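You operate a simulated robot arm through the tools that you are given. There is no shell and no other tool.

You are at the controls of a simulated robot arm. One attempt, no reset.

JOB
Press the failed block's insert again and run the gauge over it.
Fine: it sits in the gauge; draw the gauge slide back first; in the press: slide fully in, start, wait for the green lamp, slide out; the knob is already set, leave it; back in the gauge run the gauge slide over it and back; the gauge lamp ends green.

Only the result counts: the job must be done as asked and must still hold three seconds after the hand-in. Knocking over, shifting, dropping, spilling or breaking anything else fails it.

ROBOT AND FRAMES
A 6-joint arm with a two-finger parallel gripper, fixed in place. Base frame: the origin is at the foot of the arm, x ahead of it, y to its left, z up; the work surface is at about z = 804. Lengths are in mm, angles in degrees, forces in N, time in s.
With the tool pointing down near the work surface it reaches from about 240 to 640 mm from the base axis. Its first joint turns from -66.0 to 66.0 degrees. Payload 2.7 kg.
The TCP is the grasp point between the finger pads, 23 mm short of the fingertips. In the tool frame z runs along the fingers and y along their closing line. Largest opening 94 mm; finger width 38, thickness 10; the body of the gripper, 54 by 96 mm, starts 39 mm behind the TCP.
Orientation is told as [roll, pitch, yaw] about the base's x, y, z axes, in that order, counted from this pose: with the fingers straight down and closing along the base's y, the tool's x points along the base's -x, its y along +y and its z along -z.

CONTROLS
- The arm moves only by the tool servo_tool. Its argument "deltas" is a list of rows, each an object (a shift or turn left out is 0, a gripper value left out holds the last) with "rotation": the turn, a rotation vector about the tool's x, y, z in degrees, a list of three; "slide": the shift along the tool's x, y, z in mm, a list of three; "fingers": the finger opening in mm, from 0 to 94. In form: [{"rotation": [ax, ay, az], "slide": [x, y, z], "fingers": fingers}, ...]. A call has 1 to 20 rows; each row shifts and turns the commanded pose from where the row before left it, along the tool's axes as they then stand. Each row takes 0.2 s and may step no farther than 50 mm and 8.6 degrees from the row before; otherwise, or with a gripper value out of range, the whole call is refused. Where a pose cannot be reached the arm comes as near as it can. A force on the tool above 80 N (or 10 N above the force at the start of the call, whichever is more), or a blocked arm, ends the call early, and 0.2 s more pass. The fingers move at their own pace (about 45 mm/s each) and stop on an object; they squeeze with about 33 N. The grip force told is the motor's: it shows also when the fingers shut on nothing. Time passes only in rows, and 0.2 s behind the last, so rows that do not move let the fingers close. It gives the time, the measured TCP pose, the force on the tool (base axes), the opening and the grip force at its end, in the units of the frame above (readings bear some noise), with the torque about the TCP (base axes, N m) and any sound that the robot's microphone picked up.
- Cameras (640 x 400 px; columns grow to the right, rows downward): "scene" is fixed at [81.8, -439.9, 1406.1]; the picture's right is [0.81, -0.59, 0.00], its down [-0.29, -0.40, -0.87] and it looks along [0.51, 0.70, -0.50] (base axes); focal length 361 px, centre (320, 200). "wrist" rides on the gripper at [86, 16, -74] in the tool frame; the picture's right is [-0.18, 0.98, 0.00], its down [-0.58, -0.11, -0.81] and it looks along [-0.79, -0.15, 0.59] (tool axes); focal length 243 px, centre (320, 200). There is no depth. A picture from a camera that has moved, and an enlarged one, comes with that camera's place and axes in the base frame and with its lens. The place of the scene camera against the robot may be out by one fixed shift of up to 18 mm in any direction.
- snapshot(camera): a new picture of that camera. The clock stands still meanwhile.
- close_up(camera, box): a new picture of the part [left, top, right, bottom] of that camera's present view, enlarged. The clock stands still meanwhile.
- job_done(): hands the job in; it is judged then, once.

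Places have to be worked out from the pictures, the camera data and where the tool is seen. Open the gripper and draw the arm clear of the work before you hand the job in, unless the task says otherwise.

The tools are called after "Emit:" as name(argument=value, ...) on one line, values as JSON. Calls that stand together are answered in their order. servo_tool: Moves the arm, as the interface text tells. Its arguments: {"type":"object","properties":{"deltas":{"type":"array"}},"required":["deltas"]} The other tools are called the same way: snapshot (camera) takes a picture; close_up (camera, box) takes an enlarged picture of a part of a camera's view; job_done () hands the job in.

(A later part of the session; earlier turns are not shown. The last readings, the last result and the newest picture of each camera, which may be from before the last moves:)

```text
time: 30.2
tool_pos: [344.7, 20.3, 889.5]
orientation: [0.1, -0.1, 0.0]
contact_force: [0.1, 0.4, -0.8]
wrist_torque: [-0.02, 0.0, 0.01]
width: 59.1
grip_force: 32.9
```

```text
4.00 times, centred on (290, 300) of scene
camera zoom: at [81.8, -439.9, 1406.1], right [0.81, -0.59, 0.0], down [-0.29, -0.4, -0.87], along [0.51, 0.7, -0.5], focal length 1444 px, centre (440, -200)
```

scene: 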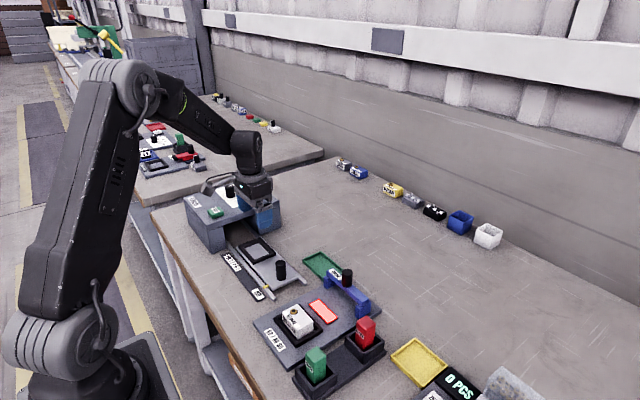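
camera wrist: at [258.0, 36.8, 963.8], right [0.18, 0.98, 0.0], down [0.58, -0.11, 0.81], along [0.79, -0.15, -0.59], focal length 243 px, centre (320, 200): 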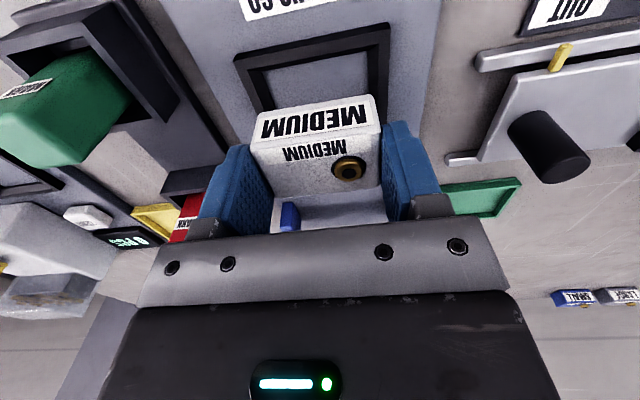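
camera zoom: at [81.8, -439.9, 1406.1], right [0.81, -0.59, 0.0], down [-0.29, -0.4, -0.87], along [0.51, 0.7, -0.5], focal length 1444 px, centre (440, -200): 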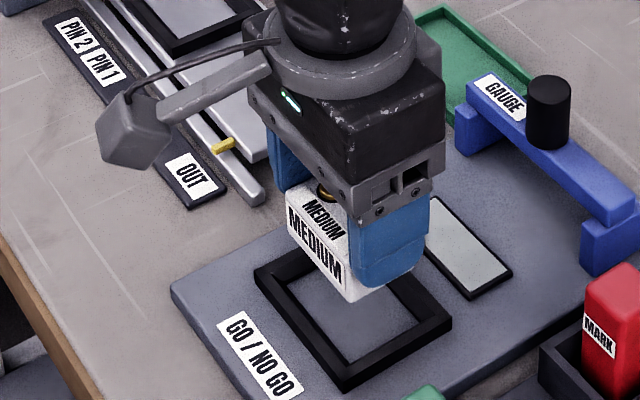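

The block is held level; the lamp went off as expected. Raise and transfer by (+45.7, +264.9) to over the press pocket.

Emit:
servo_tool(deltas=[{"slide": [0, 0, -20]}, {"slide": [0, 0, -20]}, {"slide": [-6.5, 37.9, 0]}, {"slide": [-6.5, 37.8, 0]}, {"slide": [-6.5, 37.8, 0]}, {"slide": [-6.5, 37.9, 0]}, {"slide": [-6.5, 37.8, 0]}, {"slide": [-6.6, 37.9, 0]}, {"slide": [-6.6, 37.8, 0]}, {"slide": [0, 0, 0]}, {"slide": [0, 0, 0]}])

Emit:
snapshot(camera="wrist")

Emit:
snapshot(camera="scene")

```text
time: 32.6
tool_pos: [388.1, 285.1, 927.2]
orientation: [0.1, 0.1, 0.0]
contact_force: [-0.7, -0.7, -1.6]
wrist_torque: [-0.01, -0.01, 0.02]
width: 59.1
grip_force: 33.4
```

```text
taken
camera wrist: at [301.8, 302.1, 1002.3], right [0.18, 0.98, 0.0], down [0.58, -0.11, 0.81], along [0.79, -0.15, -0.59], focal length 243 px, centre (320, 200)
```

wrist: 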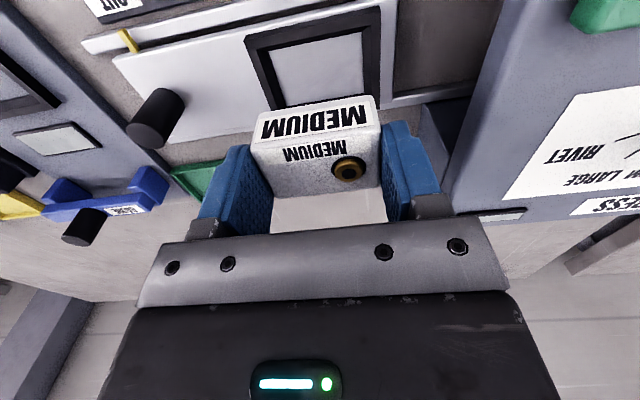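

```text
taken
```

scene: 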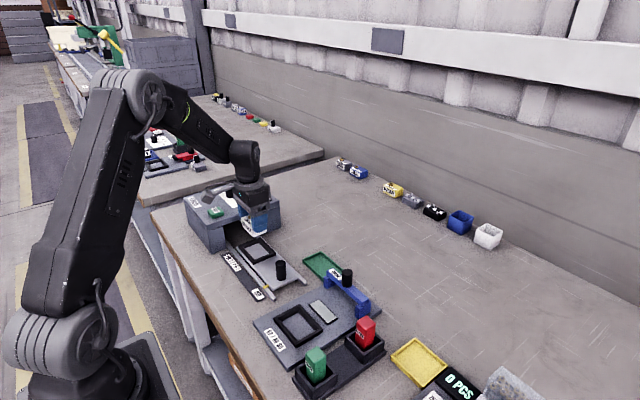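

I'll descend to the height equivalent to the lifted view at the gauge, so I can compare the frame-to-block image directly.

Emit:
servo_tool(deltas=[{"slide": [0, 0, 17]}, {"slide": [0, 0, 16]}, {"slide": [0, 0, 0]}, {"slide": [0, 0, 0]}])

Emit:
snapshot(camera="wrist")

Emit:
close_up(camera="wrist", box=[200, 0, 440, 150])

Emit:
close_up(camera="scene", box=[200, 180, 320, 280])

```text
time: 33.6
tool_pos: [389.1, 285.7, 896.5]
orientation: [0.0, 0.0, 0.0]
contact_force: [0.4, 0.6, -0.5]
wrist_torque: [-0.04, 0.0, 0.03]
width: 59.3
grip_force: 33.0
```

```text
taken
camera wrist: at [302.3, 302.0, 970.4], right [0.18, 0.98, 0.0], down [0.58, -0.11, 0.81], along [0.79, -0.15, -0.59], focal length 243 px, centre (320, 200)
```

wrist: 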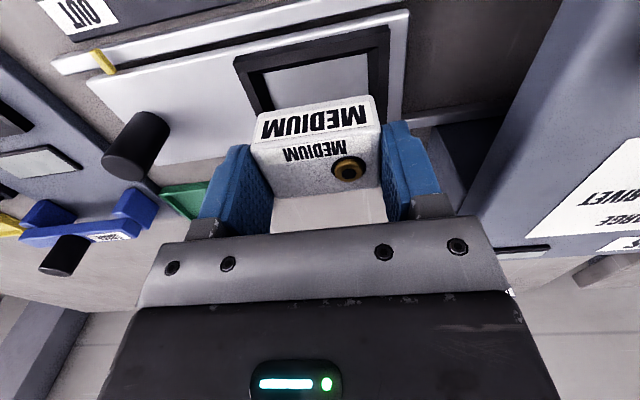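

```text
2.67 times, centred on (320, 75) of wrist
camera zoom: at [302.3, 302.0, 970.4], right [0.18, 0.98, 0.0], down [0.58, -0.11, 0.81], along [0.79, -0.15, -0.59], focal length 647 px, centre (320, 533)
```

zoom: 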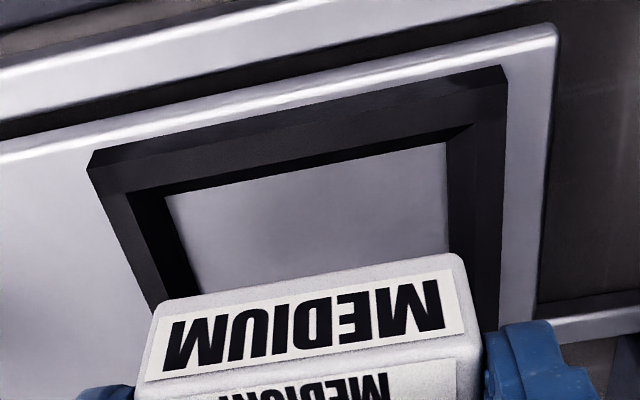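

```text
4.00 times, centred on (260, 230) of scene
camera zoom: at [81.8, -439.9, 1406.1], right [0.81, -0.59, 0.0], down [-0.29, -0.4, -0.87], along [0.51, 0.7, -0.5], focal length 1444 px, centre (560, 80)
```

zoom: 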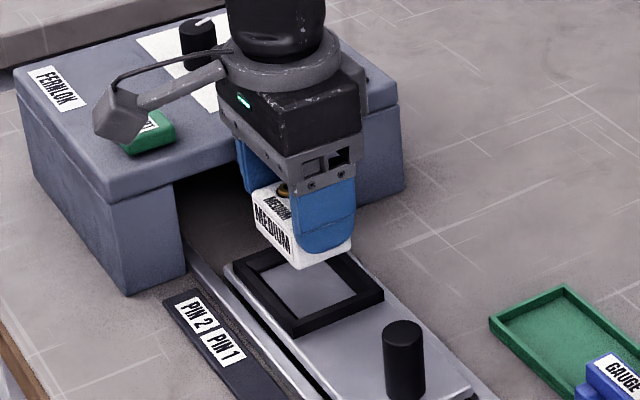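

The frame-to-block picture matches the gauge view within about 0.5 mm, so it's well aligned. Descend to z≈866, then creep.

Emit:
servo_tool(deltas=[{"slide": [0, 0, 15]}, {"slide": [0, 0, 12]}, {"slide": [0, 0, 3]}, {"slide": [0, 0, 0]}])

Emit:
close_up(camera="wrist", box=[200, 30, 440, 180])

Emit:
close_up(camera="scene", box=[200, 180, 320, 280])

```text
time: 34.6
tool_pos: [390.8, 285.7, 866.0]
orientation: [0.1, 0.1, -0.1]
contact_force: [0.6, 0.4, -1.3]
wrist_torque: [0.01, -0.01, 0.0]
width: 59.2
grip_force: 32.7
```

```text
2.67 times, centred on (320, 105) of wrist
camera zoom: at [302.3, 302.0, 940.5], right [0.18, 0.98, 0.0], down [0.58, -0.11, 0.81], along [0.79, -0.15, -0.59], focal length 647 px, centre (320, 453)
```

zoom: 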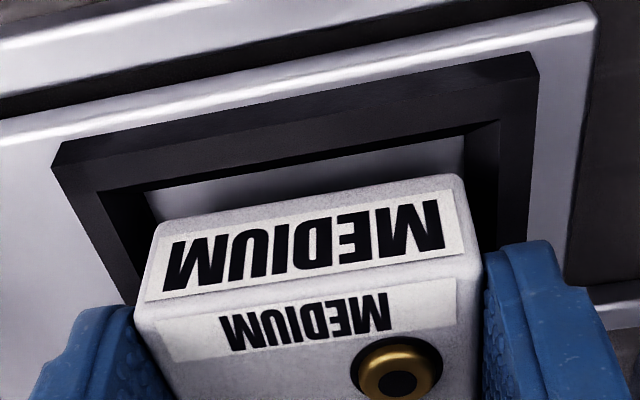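

```text
4.00 times, centred on (260, 230) of scene
camera zoom: at [81.8, -439.9, 1406.1], right [0.81, -0.59, 0.0], down [-0.29, -0.4, -0.87], along [0.51, 0.7, -0.5], focal length 1444 px, centre (560, 80)
```

zoom: 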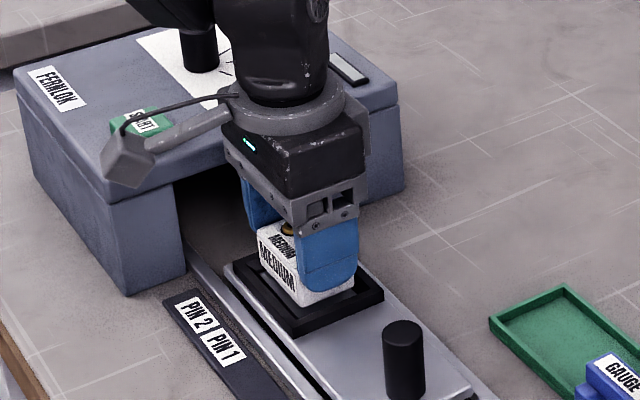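

Looks centred. Creep down in 2 mm steps.

Emit:
servo_tool(deltas=[{"slide": [0, 0, 2]}, {"slide": [0, 0, 2]}, {"slide": [0, 0, 1]}, {"slide": [0, 0, 0]}])

Emit:
close_up(camera="wrist", box=[200, 30, 440, 180])

```text
time: 35.6
tool_pos: [389.3, 285.7, 860.4]
orientation: [0.0, 0.1, 0.0]
contact_force: [-0.6, 0.5, -0.3]
wrist_torque: [0.0, -0.02, 0.0]
width: 58.9
grip_force: 32.9
```

```text
2.67 times, centred on (320, 105) of wrist
camera zoom: at [302.4, 302.6, 936.2], right [0.18, 0.98, 0.0], down [0.58, -0.11, 0.81], along [0.79, -0.15, -0.59], focal length 647 px, centre (320, 453)
```

zoom: 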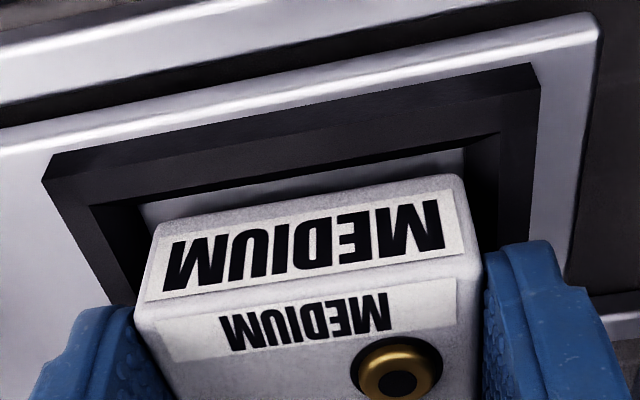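

Emit:
servo_tool(deltas=[{"slide": [0, 0, 1]}, {"slide": [0, 0, 1]}, {"slide": [0, 0, 1]}, {"slide": [0, 0, 0]}])

Emit:
close_up(camera="wrist", box=[200, 30, 440, 180])

Emit:
close_up(camera="scene", box=[210, 200, 310, 280])

```text
time: 36.6
tool_pos: [390.0, 286.5, 857.2]
orientation: [0.0, 0.0, 0.0]
contact_force: [0.6, 0.4, -1.4]
wrist_torque: [-0.04, -0.02, 0.05]
width: 59.2
grip_force: 32.7
```

```text
2.67 times, centred on (320, 105) of wrist
camera zoom: at [302.7, 302.2, 933.7], right [0.18, 0.98, 0.0], down [0.58, -0.11, 0.81], along [0.79, -0.15, -0.59], focal length 647 px, centre (320, 453)
```

zoom: 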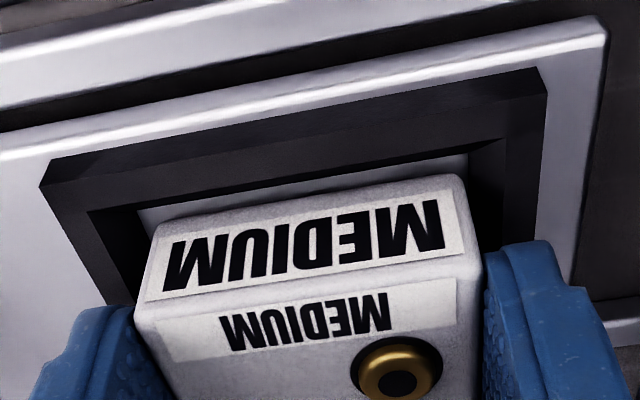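

```text
5.00 times, centred on (260, 240) of scene
camera zoom: at [81.8, -439.9, 1406.1], right [0.81, -0.59, 0.0], down [-0.29, -0.4, -0.87], along [0.51, 0.7, -0.5], focal length 1805 px, centre (620, 0)
```

zoom: 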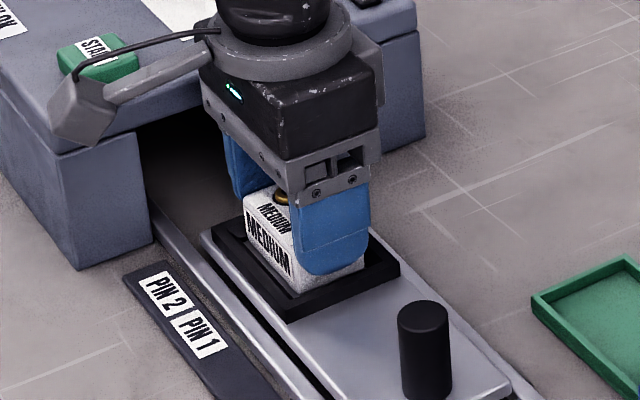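

Emit:
servo_tool(deltas=[{"slide": [0, 0, 1]}, {"slide": [0, 0, 1]}, {"slide": [0, 0, 0]}])

```text
time: 37.4
tool_pos: [390.6, 286.1, 858.8]
orientation: [0.0, 0.0, -0.1]
contact_force: [-5.3, -1.5, 14.6]
wrist_torque: [-0.15, 0.24, -0.03]
width: 59.2
grip_force: 33.0
```

Contact at z≈858 (14.6 N). I'll check whether it's on the floor or on a wall by comparing with the seated view at the gauge.

Emit:
close_up(camera="wrist", box=[160, 30, 480, 230])

Emit:
close_up(camera="scene", box=[235, 225, 285, 265])

```text
2.00 times, centred on (320, 130) of wrist
camera zoom: at [302.9, 302.7, 932.5], right [0.18, 0.98, 0.0], down [0.58, -0.11, 0.81], along [0.79, -0.15, -0.59], focal length 485 px, centre (320, 340)
```

zoom: 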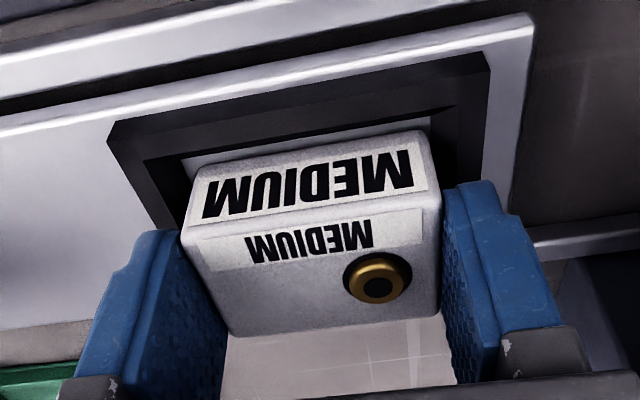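

```text
10.00 times, centred on (260, 245) of scene
camera zoom: at [81.5, -440.1, 1406.0], right [0.81, -0.59, 0.0], down [-0.29, -0.4, -0.87], along [0.51, 0.7, -0.5], focal length 3610 px, centre (920, -250)
```

zoom: 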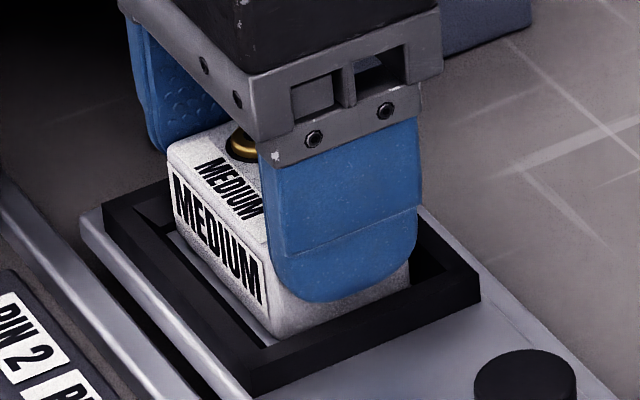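

The frame/block relation matches the seated view at the gauge, so the block is on the pocket floor. Release it gently and rise.

Emit:
servo_tool(deltas=[{"slide": [0, 0, -0.5], "fingers": 62}, {"fingers": 68}, {"fingers": 78}, {"fingers": 85}, {"slide": [0, 0, 0]}])

Emit:
close_up(camera="wrist", box=[160, 30, 480, 230])

Emit:
close_up(camera="scene", box=[235, 225, 285, 265])

```text
time: 38.6
tool_pos: [390.8, 285.7, 858.2]
orientation: [0.0, 0.0, 0.1]
contact_force: [0.3, 1.2, 0.2]
wrist_torque: [0.03, -0.01, -0.02]
width: 84.6
grip_force: 0.0
```

```text
2.00 times, centred on (320, 130) of wrist
camera zoom: at [302.8, 302.3, 931.8], right [0.18, 0.98, 0.0], down [0.58, -0.11, 0.81], along [0.79, -0.15, -0.59], focal length 485 px, centre (320, 340)
```

zoom: 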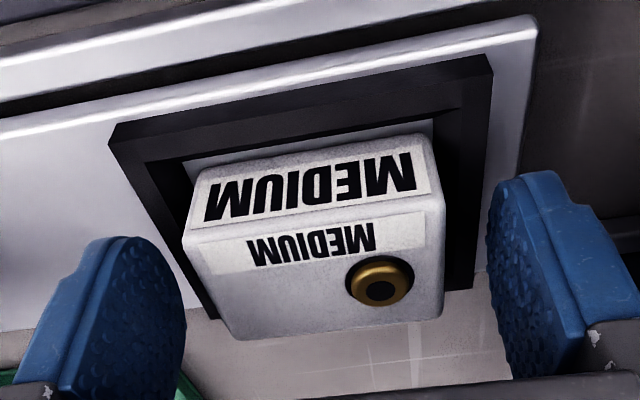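

```text
10.00 times, centred on (260, 245) of scene
camera zoom: at [81.8, -439.9, 1406.1], right [0.81, -0.59, 0.0], down [-0.29, -0.4, -0.87], along [0.51, 0.7, -0.5], focal length 3610 px, centre (920, -250)
```

zoom: 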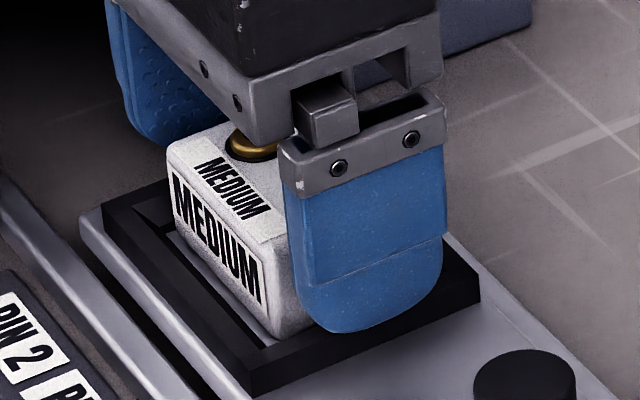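

Block stays in the pocket. Rise clear and view the press slide knob.

Emit:
servo_tool(deltas=[{"slide": [0, 0, -20]}, {"slide": [0, 0, -40]}, {"slide": [0, -40, -30]}, {"slide": [0, -40, 0]}, {"slide": [0, -40, 0]}, {"slide": [0, 0, 0]}, {"slide": [0, 0, 0]}])

Emit:
snapshot(camera="wrist")

Emit:
close_up(camera="scene", box=[180, 170, 340, 300])

```text
time: 40.2
tool_pos: [386.7, 166.6, 946.5]
orientation: [0.0, 0.0, 0.0]
contact_force: [-0.9, 0.9, -0.8]
wrist_torque: [0.0, 0.02, -0.02]
width: 84.9
grip_force: 0.2
```

```text
taken
camera wrist: at [299.7, 182.3, 1021.8], right [0.18, 0.98, 0.0], down [0.58, -0.11, 0.81], along [0.79, -0.15, -0.59], focal length 243 px, centre (320, 200)
```

wrist: 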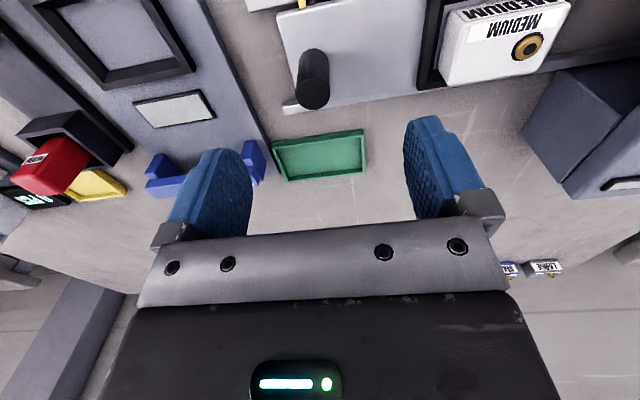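

```text
3.08 times, centred on (260, 235) of scene
camera zoom: at [81.8, -439.9, 1406.1], right [0.81, -0.59, 0.0], down [-0.29, -0.4, -0.87], along [0.51, 0.7, -0.5], focal length 1111 px, centre (505, 92)
```

zoom: 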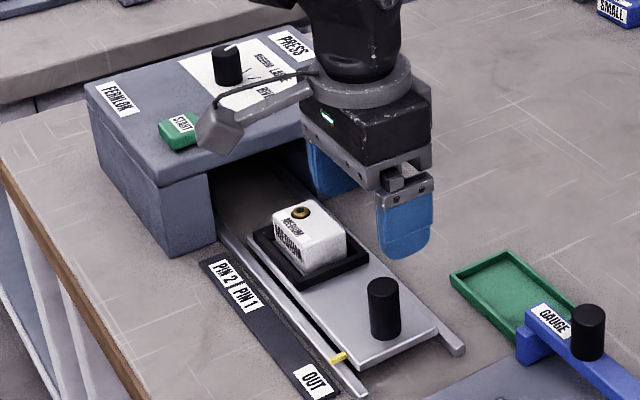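

Zoom on the knob to locate it.

Emit:
close_up(camera="wrist", box=[240, 20, 400, 120])

```text
4.00 times, centred on (320, 70) of wrist
camera zoom: at [299.7, 182.3, 1021.8], right [0.18, 0.98, 0.0], down [0.58, -0.11, 0.81], along [0.79, -0.15, -0.59], focal length 970 px, centre (320, 720)
```

zoom: 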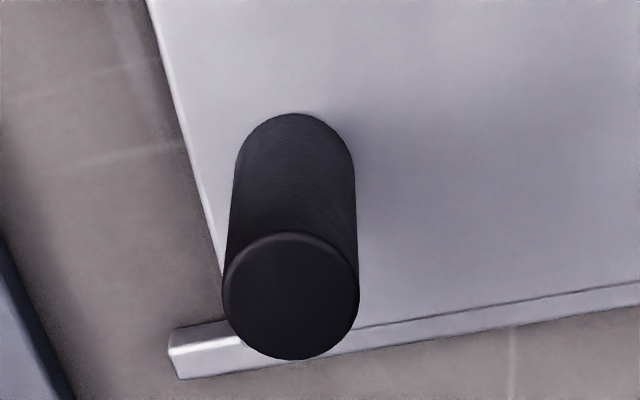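

Knob located: centre ≈(389.6, 160.5), top z≈863, on a plate at ≈819. I'll yaw the tool +90° (camera to −y, fingers closing along x) at height, so the gripper is thin toward the press.

Emit:
servo_tool(deltas=[{"rotation": [0, 0, -8]}, {"rotation": [0, 0, -8]}, {"rotation": [0, 0, -8]}, {"rotation": [0, 0, -8]}, {"rotation": [0, 0, -8]}, {"rotation": [0, 0, -8]}, {"rotation": [0, 0, -8]}, {"rotation": [0, 0, -8]}, {"rotation": [0, 0, -8]}, {"rotation": [0, 0, -8]}, {"rotation": [0, 0, -8]}, {"rotation": [0, 0, -2]}, {"slide": [0, 0, 0], "fingers": 60}, {"slide": [0, 0, 0]}])

Emit:
snapshot(camera="wrist")

Emit:
snapshot(camera="scene")

```text
time: 43.2
tool_pos: [389.5, 165.6, 946.5]
orientation: [0.0, 0.0, 90.0]
contact_force: [-0.6, 0.8, 0.1]
wrist_torque: [-0.02, 0.01, 0.01]
width: 59.9
grip_force: 0.1
```

```text
taken
camera wrist: at [372.9, 79.5, 1021.4], right [-0.98, 0.18, 0.0], down [0.11, 0.58, 0.81], along [0.15, 0.79, -0.59], focal length 243 px, centre (320, 200)
```

wrist: 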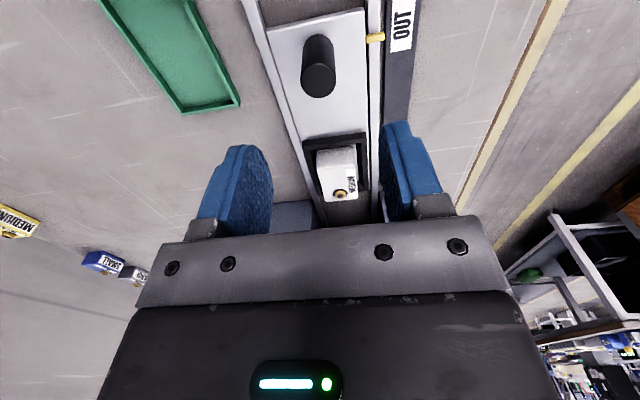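

```text
taken
```

scene: 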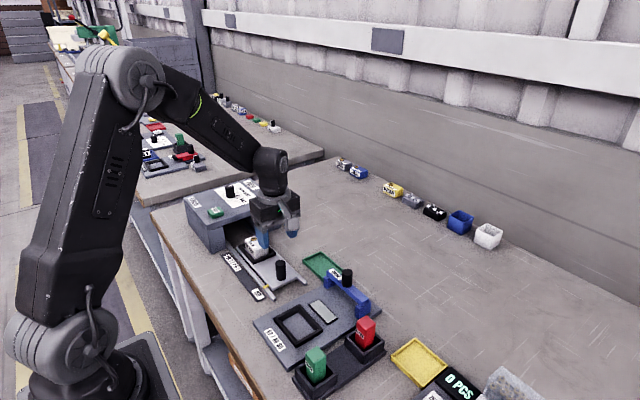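

Knob confirmed at (389.3, 160.3). Shift −5.2 in y and descend to z≈851 around it, then close.

Emit:
servo_tool(deltas=[{"slide": [5.2, 0.2, 30]}, {"slide": [0, 0, 30]}, {"slide": [0, 0, 20]}, {"slide": [0, 0, 15]}, {"slide": [0, 0, 0]}, {"slide": [0, 0, 0]}])

Emit:
snapshot(camera="wrist")

Emit:
close_up(camera="scene", box=[210, 200, 330, 300])

```text
time: 44.6
tool_pos: [389.7, 161.2, 853.7]
orientation: [0.0, 0.0, 90.0]
contact_force: [-0.1, 1.1, 0.3]
wrist_torque: [-0.04, 0.01, -0.03]
width: 60.2
grip_force: 0.0
```

```text
taken
camera wrist: at [372.4, 75.1, 928.2], right [-0.98, 0.18, 0.0], down [0.11, 0.58, 0.81], along [0.15, 0.79, -0.59], focal length 243 px, centre (320, 200)
```

wrist: 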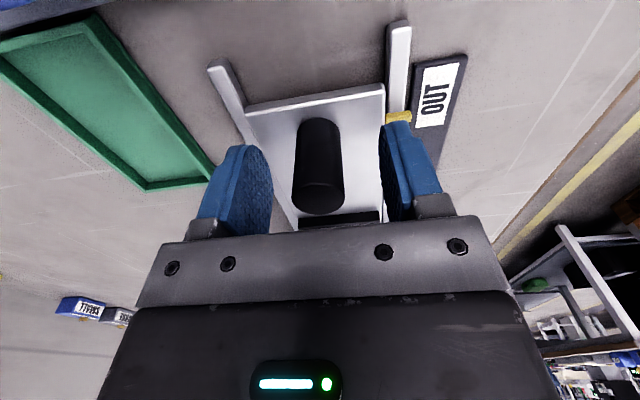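

```text
4.00 times, centred on (270, 250) of scene
camera zoom: at [81.8, -439.9, 1406.1], right [0.81, -0.59, 0.0], down [-0.29, -0.4, -0.87], along [0.51, 0.7, -0.5], focal length 1444 px, centre (520, 0)
```

zoom: 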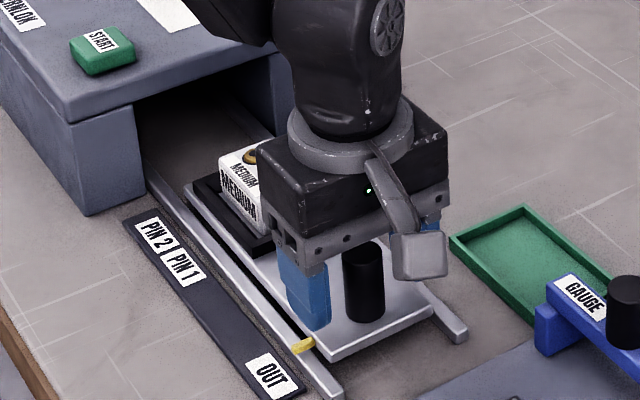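

Fingers straddle the knob; close.

Emit:
servo_tool(deltas=[{"fingers": 35}, {"fingers": 15}, {"fingers": 15}, {"fingers": 15}, {"fingers": 15}])

```text
time: 45.8
tool_pos: [390.1, 161.6, 853.4]
orientation: [-0.1, 0.1, 90.0]
contact_force: [8.8, -0.1, -3.3]
wrist_torque: [0.16, 0.6, -0.02]
width: 23.8
grip_force: 45.1
```

Gripped with a small side load. Push the press slide in (+y), first 20 mm.

Emit:
servo_tool(deltas=[{"slide": [-5, 0, 0]}, {"slide": [-5, 0, 0]}, {"slide": [-5, 0, 0]}, {"slide": [-5, 0, 0]}, {"slide": [0, 0, 0]}])

Emit:
close_up(camera="scene", box=[210, 200, 330, 300])

```text
time: 47.0
tool_pos: [389.9, 182.0, 853.5]
orientation: [-0.1, 0.0, 90.1]
contact_force: [6.4, -1.0, 16.1]
wrist_torque: [-0.77, 0.75, -0.04]
width: 23.4
grip_force: 45.1
```

```text
4.00 times, centred on (270, 250) of scene
camera zoom: at [81.8, -440.0, 1406.0], right [0.81, -0.59, 0.0], down [-0.29, -0.4, -0.87], along [0.51, 0.7, -0.5], focal length 1444 px, centre (520, 0)
```

zoom: 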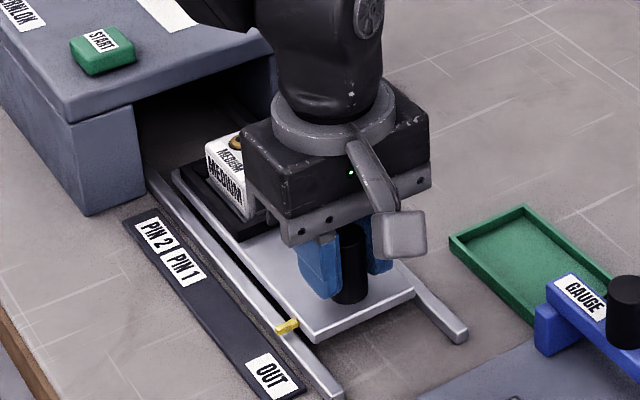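

It slides smoothly. Continue 40 mm and check.

Emit:
servo_tool(deltas=[{"slide": [-7, 0, 0]}, {"slide": [-7, 0, 0]}, {"slide": [-7, 0, 0]}, {"slide": [-7, 0, 0]}, {"slide": [-7, 0, 0]}, {"slide": [-7, 0, 0]}, {"slide": [0, 0, 0]}])

Emit:
close_up(camera="scene", box=[190, 190, 310, 290])

Emit:
snapshot(camera="wrist")

```text
time: 48.6
tool_pos: [390.5, 223.0, 854.1]
orientation: [-0.2, -0.3, 90.0]
contact_force: [-8.1, -0.1, 39.2]
wrist_torque: [-0.15, 0.86, 0.0]
width: 23.6
grip_force: 45.4
```

```text
4.00 times, centred on (250, 240) of scene
camera zoom: at [81.2, -440.2, 1406.0], right [0.81, -0.59, 0.0], down [-0.29, -0.4, -0.87], along [0.51, 0.7, -0.5], focal length 1444 px, centre (600, 40)
```

zoom: 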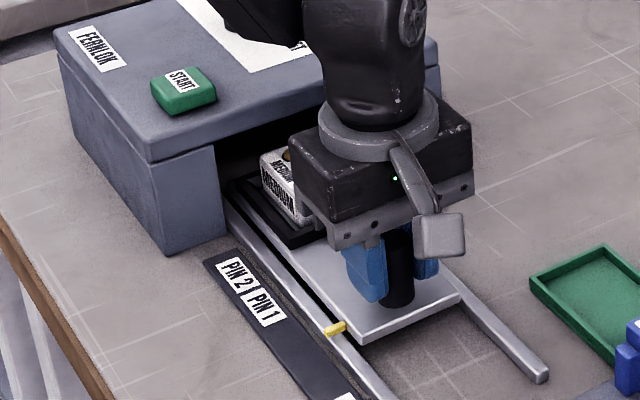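

```text
taken
camera wrist: at [372.7, 136.1, 928.0], right [-0.98, 0.18, 0.0], down [0.11, 0.58, 0.81], along [0.15, 0.79, -0.59], focal length 243 px, centre (320, 200)
```

wrist: 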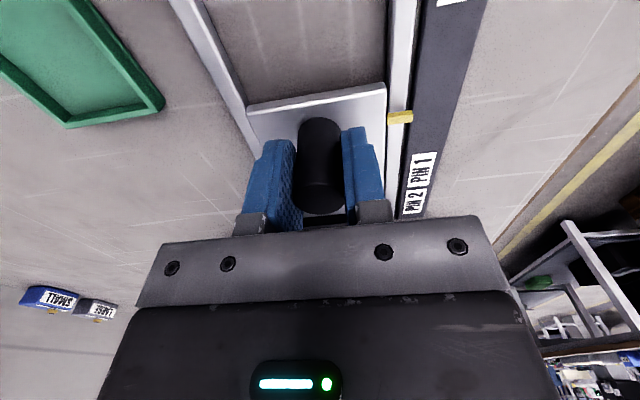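

The tool presses down on the knob with 39 N; relieve by commanding up slightly.

Emit:
servo_tool(deltas=[{"slide": [0, 0, -1]}, {"slide": [0, 0, 0]}])

```text
time: 49.2
tool_pos: [389.6, 222.8, 852.5]
orientation: [-0.2, -0.1, 89.9]
contact_force: [0.3, 1.2, 23.8]
wrist_torque: [1.06, 0.67, -0.04]
width: 23.7
grip_force: 44.7
```

Emit:
servo_tool(deltas=[{"slide": [0, 0, -1.5]}, {"slide": [0, 0, 0]}])

```text
time: 49.8
tool_pos: [389.8, 222.3, 853.5]
orientation: [-0.1, 0.1, 89.9]
contact_force: [12.7, 1.3, 2.8]
wrist_torque: [1.31, 0.43, -0.11]
width: 23.6
grip_force: 44.9
```

Balanced. Continue pushing 42 mm.

Emit:
servo_tool(deltas=[{"slide": [-7, 0, 0]}, {"slide": [-7, 0, 0]}, {"slide": [-7, 0, 0]}, {"slide": [-7, 0, 0]}, {"slide": [-7, 0, 0]}, {"slide": [-7, 0, 0]}, {"slide": [0, 0, 0]}])

Emit:
close_up(camera="scene", box=[190, 190, 310, 290])

Emit:
snapshot(camera="wrist")

```text
time: 51.4
tool_pos: [389.5, 265.9, 853.6]
orientation: [-0.1, 0.1, 90.0]
contact_force: [34.8, -1.1, -22.1]
wrist_torque: [-0.98, 0.62, 0.02]
width: 23.9
grip_force: 45.0
```

```text
4.00 times, centred on (250, 240) of scene
camera zoom: at [82.9, -439.7, 1406.1], right [0.81, -0.59, 0.0], down [-0.29, -0.4, -0.87], along [0.51, 0.7, -0.5], focal length 1444 px, centre (600, 40)
```

zoom: 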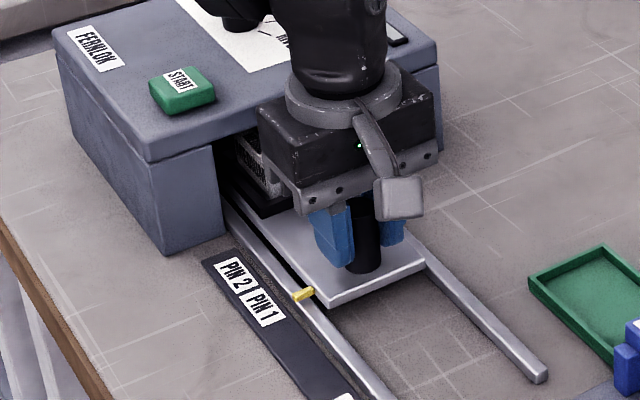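

```text
taken
camera wrist: at [372.9, 178.1, 928.2], right [-0.98, 0.18, 0.0], down [0.11, 0.58, 0.81], along [0.15, 0.79, -0.59], focal length 243 px, centre (320, 200)
```

wrist: 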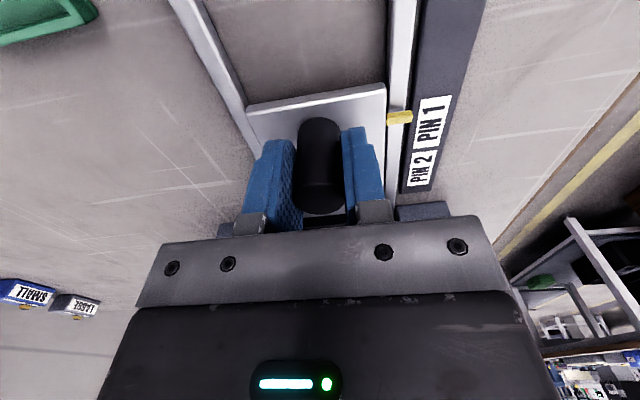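

Side loads have built (Fx 35, Fz −22). Correct +x by 1.5 and down by 1.2, then proceed.

Emit:
servo_tool(deltas=[{"slide": [0, -1.5, 1.2]}, {"slide": [0, 0, 0]}])

```text
time: 52.0
tool_pos: [390.2, 263.9, 853.6]
orientation: [0.0, 0.0, 90.1]
contact_force: [14.3, 0.6, 1.8]
wrist_torque: [-0.75, 0.54, 0.1]
width: 23.6
grip_force: 45.0
```

Emit:
servo_tool(deltas=[{"slide": [-5, -0.5, 0]}, {"slide": [-5, -0.5, 0]}, {"slide": [-5, 0, 0]}, {"slide": [-5, 0, 0]}, {"slide": [-5, 0, 0]}, {"slide": [0, 0, 0]}])

Emit:
close_up(camera="scene", box=[190, 190, 310, 290])

Emit:
snapshot(camera="wrist")

```text
time: 53.4
tool_pos: [391.4, 289.4, 853.9]
orientation: [0.2, 0.1, 90.0]
contact_force: [-31.8, -0.5, 17.9]
wrist_torque: [0.53, -0.46, -0.3]
width: 23.6
grip_force: 45.3
```

```text
4.00 times, centred on (250, 240) of scene
camera zoom: at [80.8, -440.1, 1406.1], right [0.81, -0.59, 0.0], down [-0.29, -0.4, -0.87], along [0.51, 0.7, -0.5], focal length 1444 px, centre (600, 40)
```

zoom: 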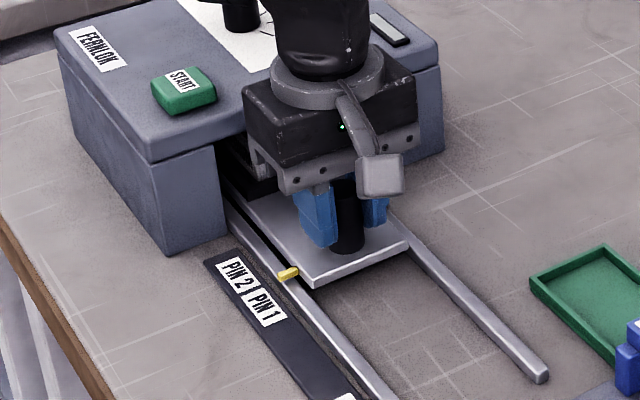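

```text
taken
camera wrist: at [373.3, 203.1, 928.4], right [-0.98, 0.18, 0.0], down [0.11, 0.58, 0.8], along [0.15, 0.79, -0.59], focal length 243 px, centre (320, 200)
```

wrist: 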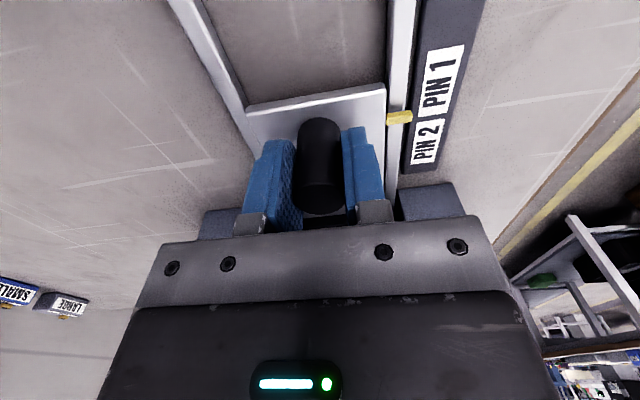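

Emit:
servo_tool(deltas=[{"slide": [0, 1.2, -1]}, {"slide": [0, 0, 0]}])

```text
time: 54.0
tool_pos: [389.6, 289.4, 853.3]
orientation: [0.1, 0.1, 90.1]
contact_force: [-25.1, 0.5, 2.8]
wrist_torque: [0.05, -0.58, -0.01]
width: 23.7
grip_force: 45.1
```

Emit:
servo_tool(deltas=[{"slide": [0, 1.0, 0]}, {"slide": [0, 0, 0]}])

```text
time: 54.6
tool_pos: [390.7, 288.9, 854.6]
orientation: [0.0, 0.1, 90.0]
contact_force: [-13.2, -0.8, -6.0]
wrist_torque: [-1.16, -0.6, -0.08]
width: 23.3
grip_force: 44.4
```

Loads are low. Continue in.

Emit:
servo_tool(deltas=[{"slide": [-5, 0.3, 0]}, {"slide": [-5, 0.3, 0]}, {"slide": [-5, 0, 0]}, {"slide": [-5, 0, 0]}, {"slide": [0, 0, 0]}])

Emit:
close_up(camera="scene", box=[190, 190, 310, 290])

```text
time: 55.8
tool_pos: [390.7, 309.1, 853.4]
orientation: [0.0, 0.0, 90.0]
contact_force: [9.2, -1.6, -20.3]
wrist_torque: [-0.82, 0.64, 0.06]
width: 23.6
grip_force: 45.2
```

```text
4.00 times, centred on (250, 240) of scene
camera zoom: at [82.3, -439.7, 1406.1], right [0.81, -0.59, 0.0], down [-0.29, -0.4, -0.87], along [0.51, 0.7, -0.5], focal length 1444 px, centre (600, 40)
```

zoom: 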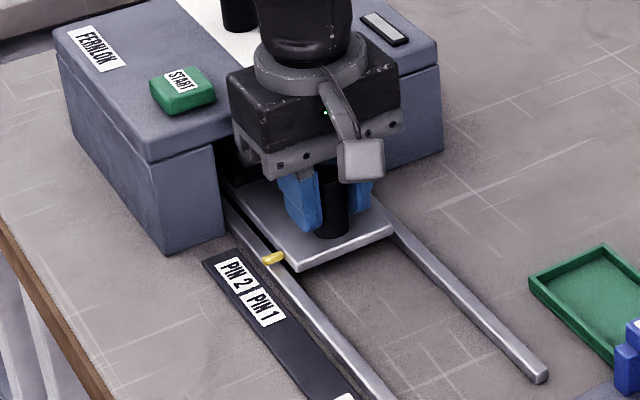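

Slide is nearly in. Lower 1 mm and continue in small steps, watching for the stop.

Emit:
servo_tool(deltas=[{"slide": [-3, 0, 1]}, {"slide": [-3, 0, 0]}, {"slide": [-3, 0, 0]}, {"slide": [-3, 0, 0]}, {"slide": [0, 0, 0]}])

Emit:
close_up(camera="scene", box=[190, 190, 310, 290])

Emit:
snapshot(camera="wrist")

```text
time: 57.0
tool_pos: [390.4, 321.5, 854.4]
orientation: [-0.1, -0.1, 89.9]
contact_force: [15.6, -3.4, -10.5]
wrist_torque: [0.09, 0.54, 0.11]
width: 23.8
grip_force: 45.0
```

```text
4.00 times, centred on (250, 240) of scene
camera zoom: at [82.3, -439.9, 1406.0], right [0.81, -0.59, 0.0], down [-0.29, -0.4, -0.87], along [0.51, 0.7, -0.5], focal length 1444 px, centre (600, 40)
```

zoom: 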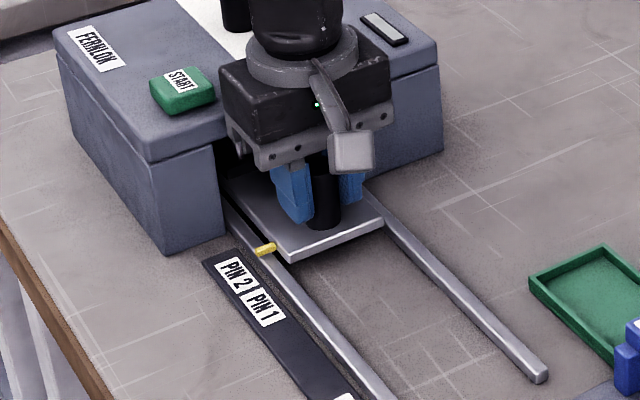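

```text
taken
camera wrist: at [372.8, 234.8, 928.1], right [-0.98, 0.19, 0.0], down [0.11, 0.58, 0.81], along [0.15, 0.79, -0.59], focal length 243 px, centre (320, 200)
```

wrist: 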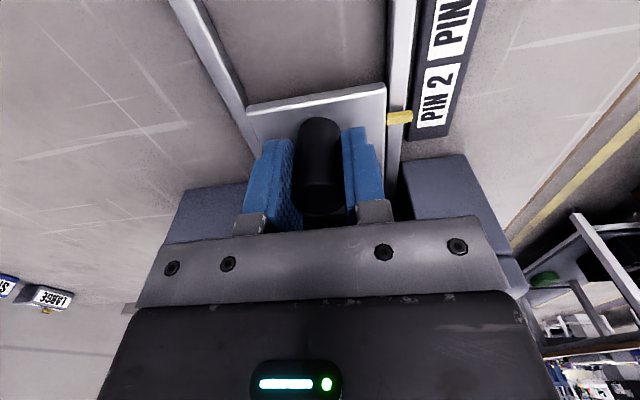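

Emit:
servo_tool(deltas=[{"slide": [-2.5, 0, 0.5]}, {"slide": [-2.5, 0, 0]}, {"slide": [-2.5, 0, 0]}, {"slide": [0, 0, 0]}])

```text
time: 58.0
tool_pos: [390.7, 330.6, 852.9]
orientation: [-0.2, -0.3, 89.9]
contact_force: [12.0, -9.4, -3.1]
wrist_torque: [0.34, 0.44, 0.04]
width: 23.9
grip_force: 19.9
```

Emit:
servo_tool(deltas=[{"slide": [-2, 0, 0]}, {"slide": [0, 0, 0]}])

Emit:
close_up(camera="scene", box=[190, 190, 310, 290])

Emit:
snapshot(camera="wrist")

```text
time: 58.6
tool_pos: [389.3, 330.3, 852.3]
orientation: [-0.1, -0.2, 89.9]
contact_force: [15.7, -12.9, -2.4]
wrist_torque: [1.39, 0.75, -0.01]
width: 23.8
grip_force: 44.8
```

```text
4.00 times, centred on (250, 240) of scene
camera zoom: at [82.2, -440.2, 1405.9], right [0.81, -0.59, 0.0], down [-0.29, -0.4, -0.87], along [0.51, 0.7, -0.5], focal length 1444 px, centre (600, 40)
```

zoom: 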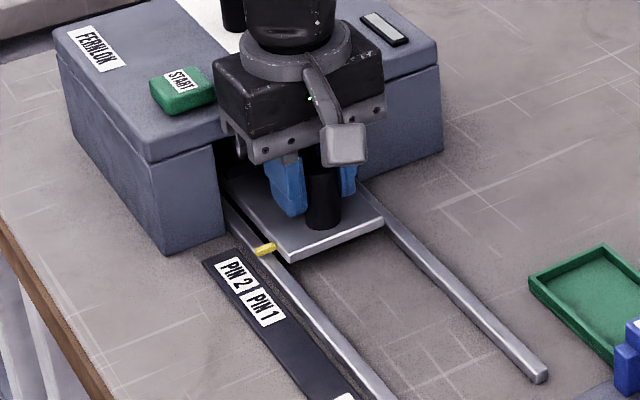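

```text
taken
camera wrist: at [372.8, 244.4, 927.7], right [-0.98, 0.19, 0.0], down [0.11, 0.58, 0.81], along [0.15, 0.79, -0.59], focal length 243 px, centre (320, 200)
```

wrist: 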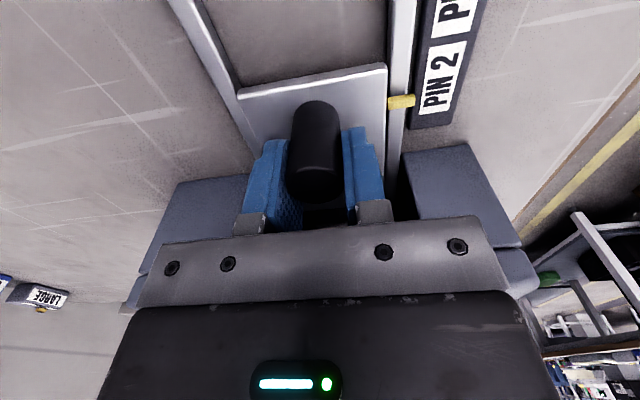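

The pointer stopped at PIN 2 and the fingers then slipped ~8 mm along the knob, so the stop seems reached at knob y≈322. I'll release, go behind the knob with closed fingers and press it in firmly to be sure it's fully in.

Emit:
servo_tool(deltas=[{"fingers": 40}, {"fingers": 60}, {"fingers": 60}, {"slide": [0, 0, -20]}, {"slide": [0, 0, -25]}, {"slide": [22, 0, 0]}, {"slide": [23, 0, 0]}, {"slide": [0, 0, 0], "fingers": 0}, {"fingers": 0}, {"fingers": 0}, {"slide": [0, 0, 0]}])

Emit:
snapshot(camera="wrist")

Emit:
close_up(camera="scene", box=[190, 190, 310, 290])

```text
time: 61.0
tool_pos: [390.0, 286.4, 898.6]
orientation: [0.0, 0.0, 90.1]
contact_force: [0.0, -0.3, -0.1]
wrist_torque: [0.05, -0.01, 0.02]
width: 0.2
grip_force: 31.4
```

```text
taken
camera wrist: at [372.6, 199.4, 973.2], right [-0.98, 0.18, 0.0], down [0.11, 0.58, 0.81], along [0.15, 0.79, -0.59], focal length 243 px, centre (320, 200)
```

wrist: 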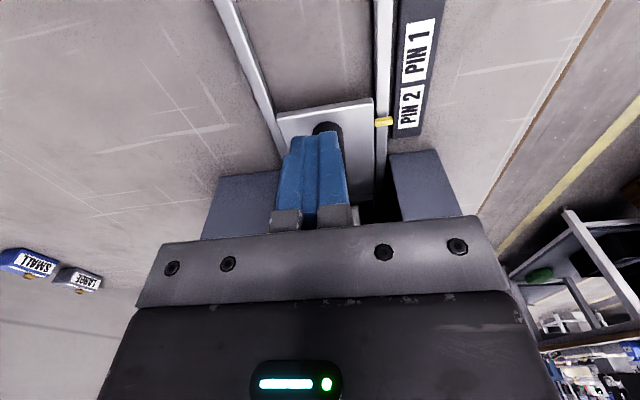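

```text
4.00 times, centred on (250, 240) of scene
camera zoom: at [81.8, -439.9, 1406.1], right [0.81, -0.59, 0.0], down [-0.29, -0.4, -0.87], along [0.51, 0.7, -0.5], focal length 1444 px, centre (600, 40)
```

zoom: 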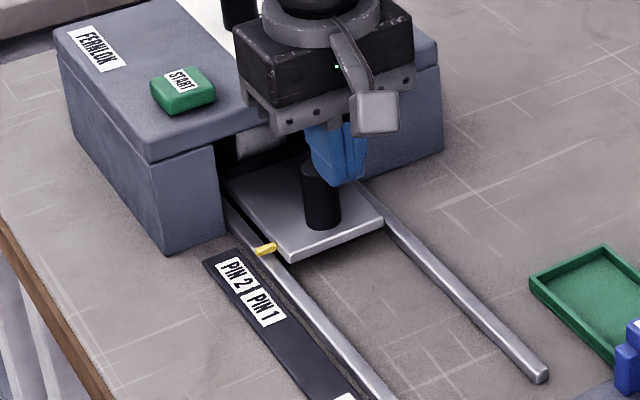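

The knob is at y≈322 ahead of the closed fingers at y≈286. I'll back off 4 mm, lower behind it, then push +y in small steps.

Emit:
servo_tool(deltas=[{"slide": [4, 0, 0]}, {"slide": [0, 0, 25]}, {"slide": [0, 0, 20]}, {"slide": [0, 0, 0]}, {"slide": [0, 0, 0]}])

Emit:
snapshot(camera="wrist")

Emit:
close_up(camera="scene", box=[190, 190, 310, 290])

```text
time: 62.2
tool_pos: [391.0, 282.6, 852.4]
orientation: [0.0, 0.0, 90.0]
contact_force: [0.0, 0.1, -0.1]
wrist_torque: [0.03, 0.0, -0.01]
width: 0.0
grip_force: 32.9
```

```text
taken
camera wrist: at [373.5, 195.3, 927.1], right [-0.98, 0.18, 0.0], down [0.11, 0.58, 0.81], along [0.15, 0.79, -0.59], focal length 243 px, centre (320, 200)
```

wrist: 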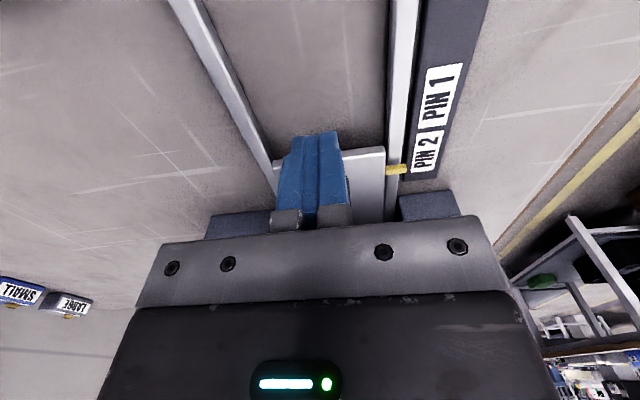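

```text
4.00 times, centred on (250, 240) of scene
camera zoom: at [81.8, -439.9, 1406.1], right [0.81, -0.59, 0.0], down [-0.29, -0.4, -0.87], along [0.51, 0.7, -0.5], focal length 1444 px, centre (600, 40)
```

zoom: 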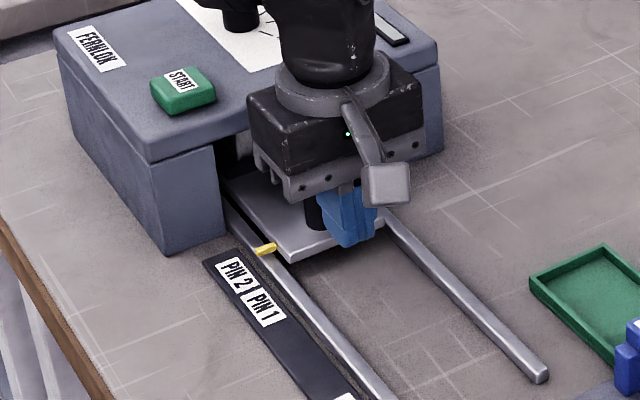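

Positioned behind the knob, no contact yet. Push +y gently until the force rises.

Emit:
servo_tool(deltas=[{"slide": [-3, 0, 0]}, {"slide": [-3, 0, 0]}, {"slide": [-2, 0, 0]}, {"slide": [-2, 0, 0]}, {"slide": [0, 0, 0]}])

```text
time: 63.4
tool_pos: [390.7, 288.8, 852.9]
orientation: [0.1, 0.2, 89.9]
contact_force: [3.7, -31.5, 6.7]
wrist_torque: [0.32, 0.04, -0.06]
width: 0.0
grip_force: 32.5
```

Emit:
close_up(camera="scene", box=[190, 190, 310, 290])

Emit:
servo_tool(deltas=[{"slide": [-1.5, 0, 0]}, {"slide": [0, 0, 0]}])

```text
4.00 times, centred on (250, 240) of scene
camera zoom: at [81.8, -440.7, 1405.8], right [0.81, -0.59, 0.0], down [-0.29, -0.4, -0.87], along [0.51, 0.7, -0.5], focal length 1444 px, centre (600, 40)
```

zoom: 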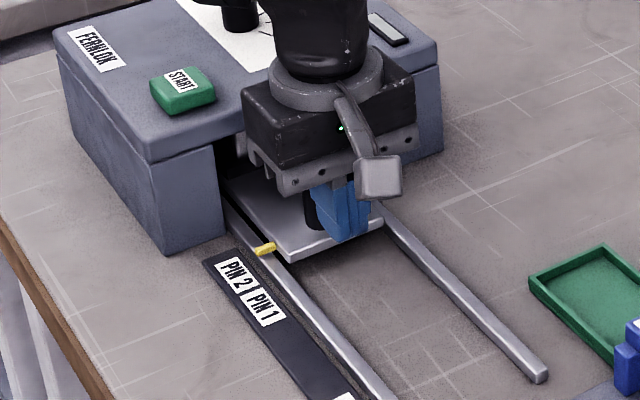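

```text
time: 64.0
tool_pos: [390.4, 289.4, 851.6]
orientation: [0.1, 0.2, 89.6]
contact_force: [4.0, -39.8, 6.6]
wrist_torque: [0.49, 0.02, -0.06]
width: 0.2
grip_force: 33.0
```

Hard stop confirmed, pointer at PIN 2: slide is fully in. Back off, rise, and move to hover over the START button (≈(337, 397)).

Emit:
servo_tool(deltas=[{"slide": [6, 0, 0]}, {"slide": [6, 0, 0]}, {"slide": [0, 0, -40]}, {"slide": [0, 0, -40]}, {"slide": [0, 0, -35]}, {"slide": [-32, 13, 0]}, {"slide": [-32, 13, 0]}, {"slide": [-32, 13, 0]}, {"slide": [-24, 13, 0]}, {"slide": [0, 0, 0]}, {"slide": [0, 0, 0]}])

Emit:
snapshot(camera="wrist")

Emit:
snapshot(camera="scene")

```text
time: 66.4
tool_pos: [337.5, 402.5, 968.2]
orientation: [0.0, 0.1, 90.0]
contact_force: [0.0, -0.6, 0.0]
wrist_torque: [0.02, 0.02, 0.02]
width: 0.0
grip_force: 33.2
```

```text
taken
camera wrist: at [320.5, 316.7, 1043.1], right [-0.98, 0.18, 0.0], down [0.11, 0.58, 0.81], along [0.15, 0.79, -0.59], focal length 243 px, centre (320, 200)
```

wrist: 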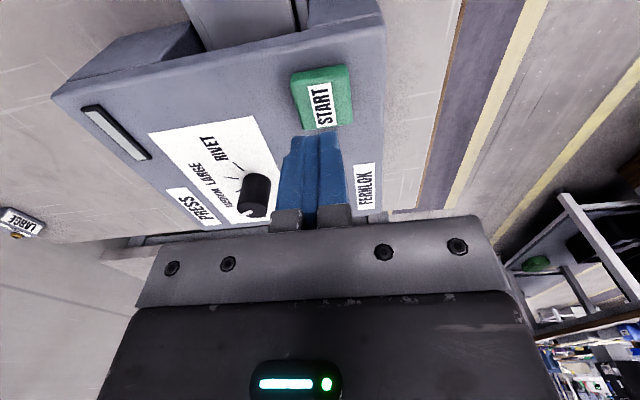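

```text
taken
```

scene: 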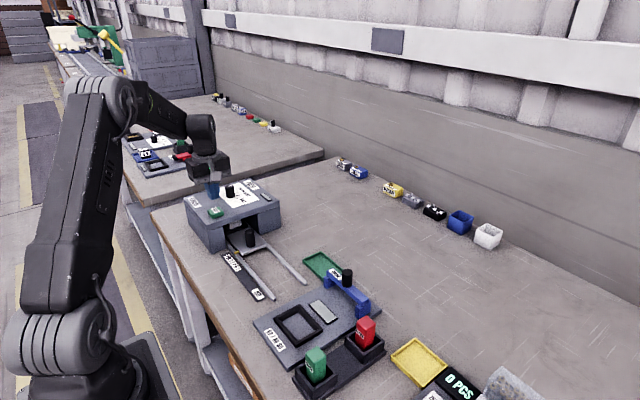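

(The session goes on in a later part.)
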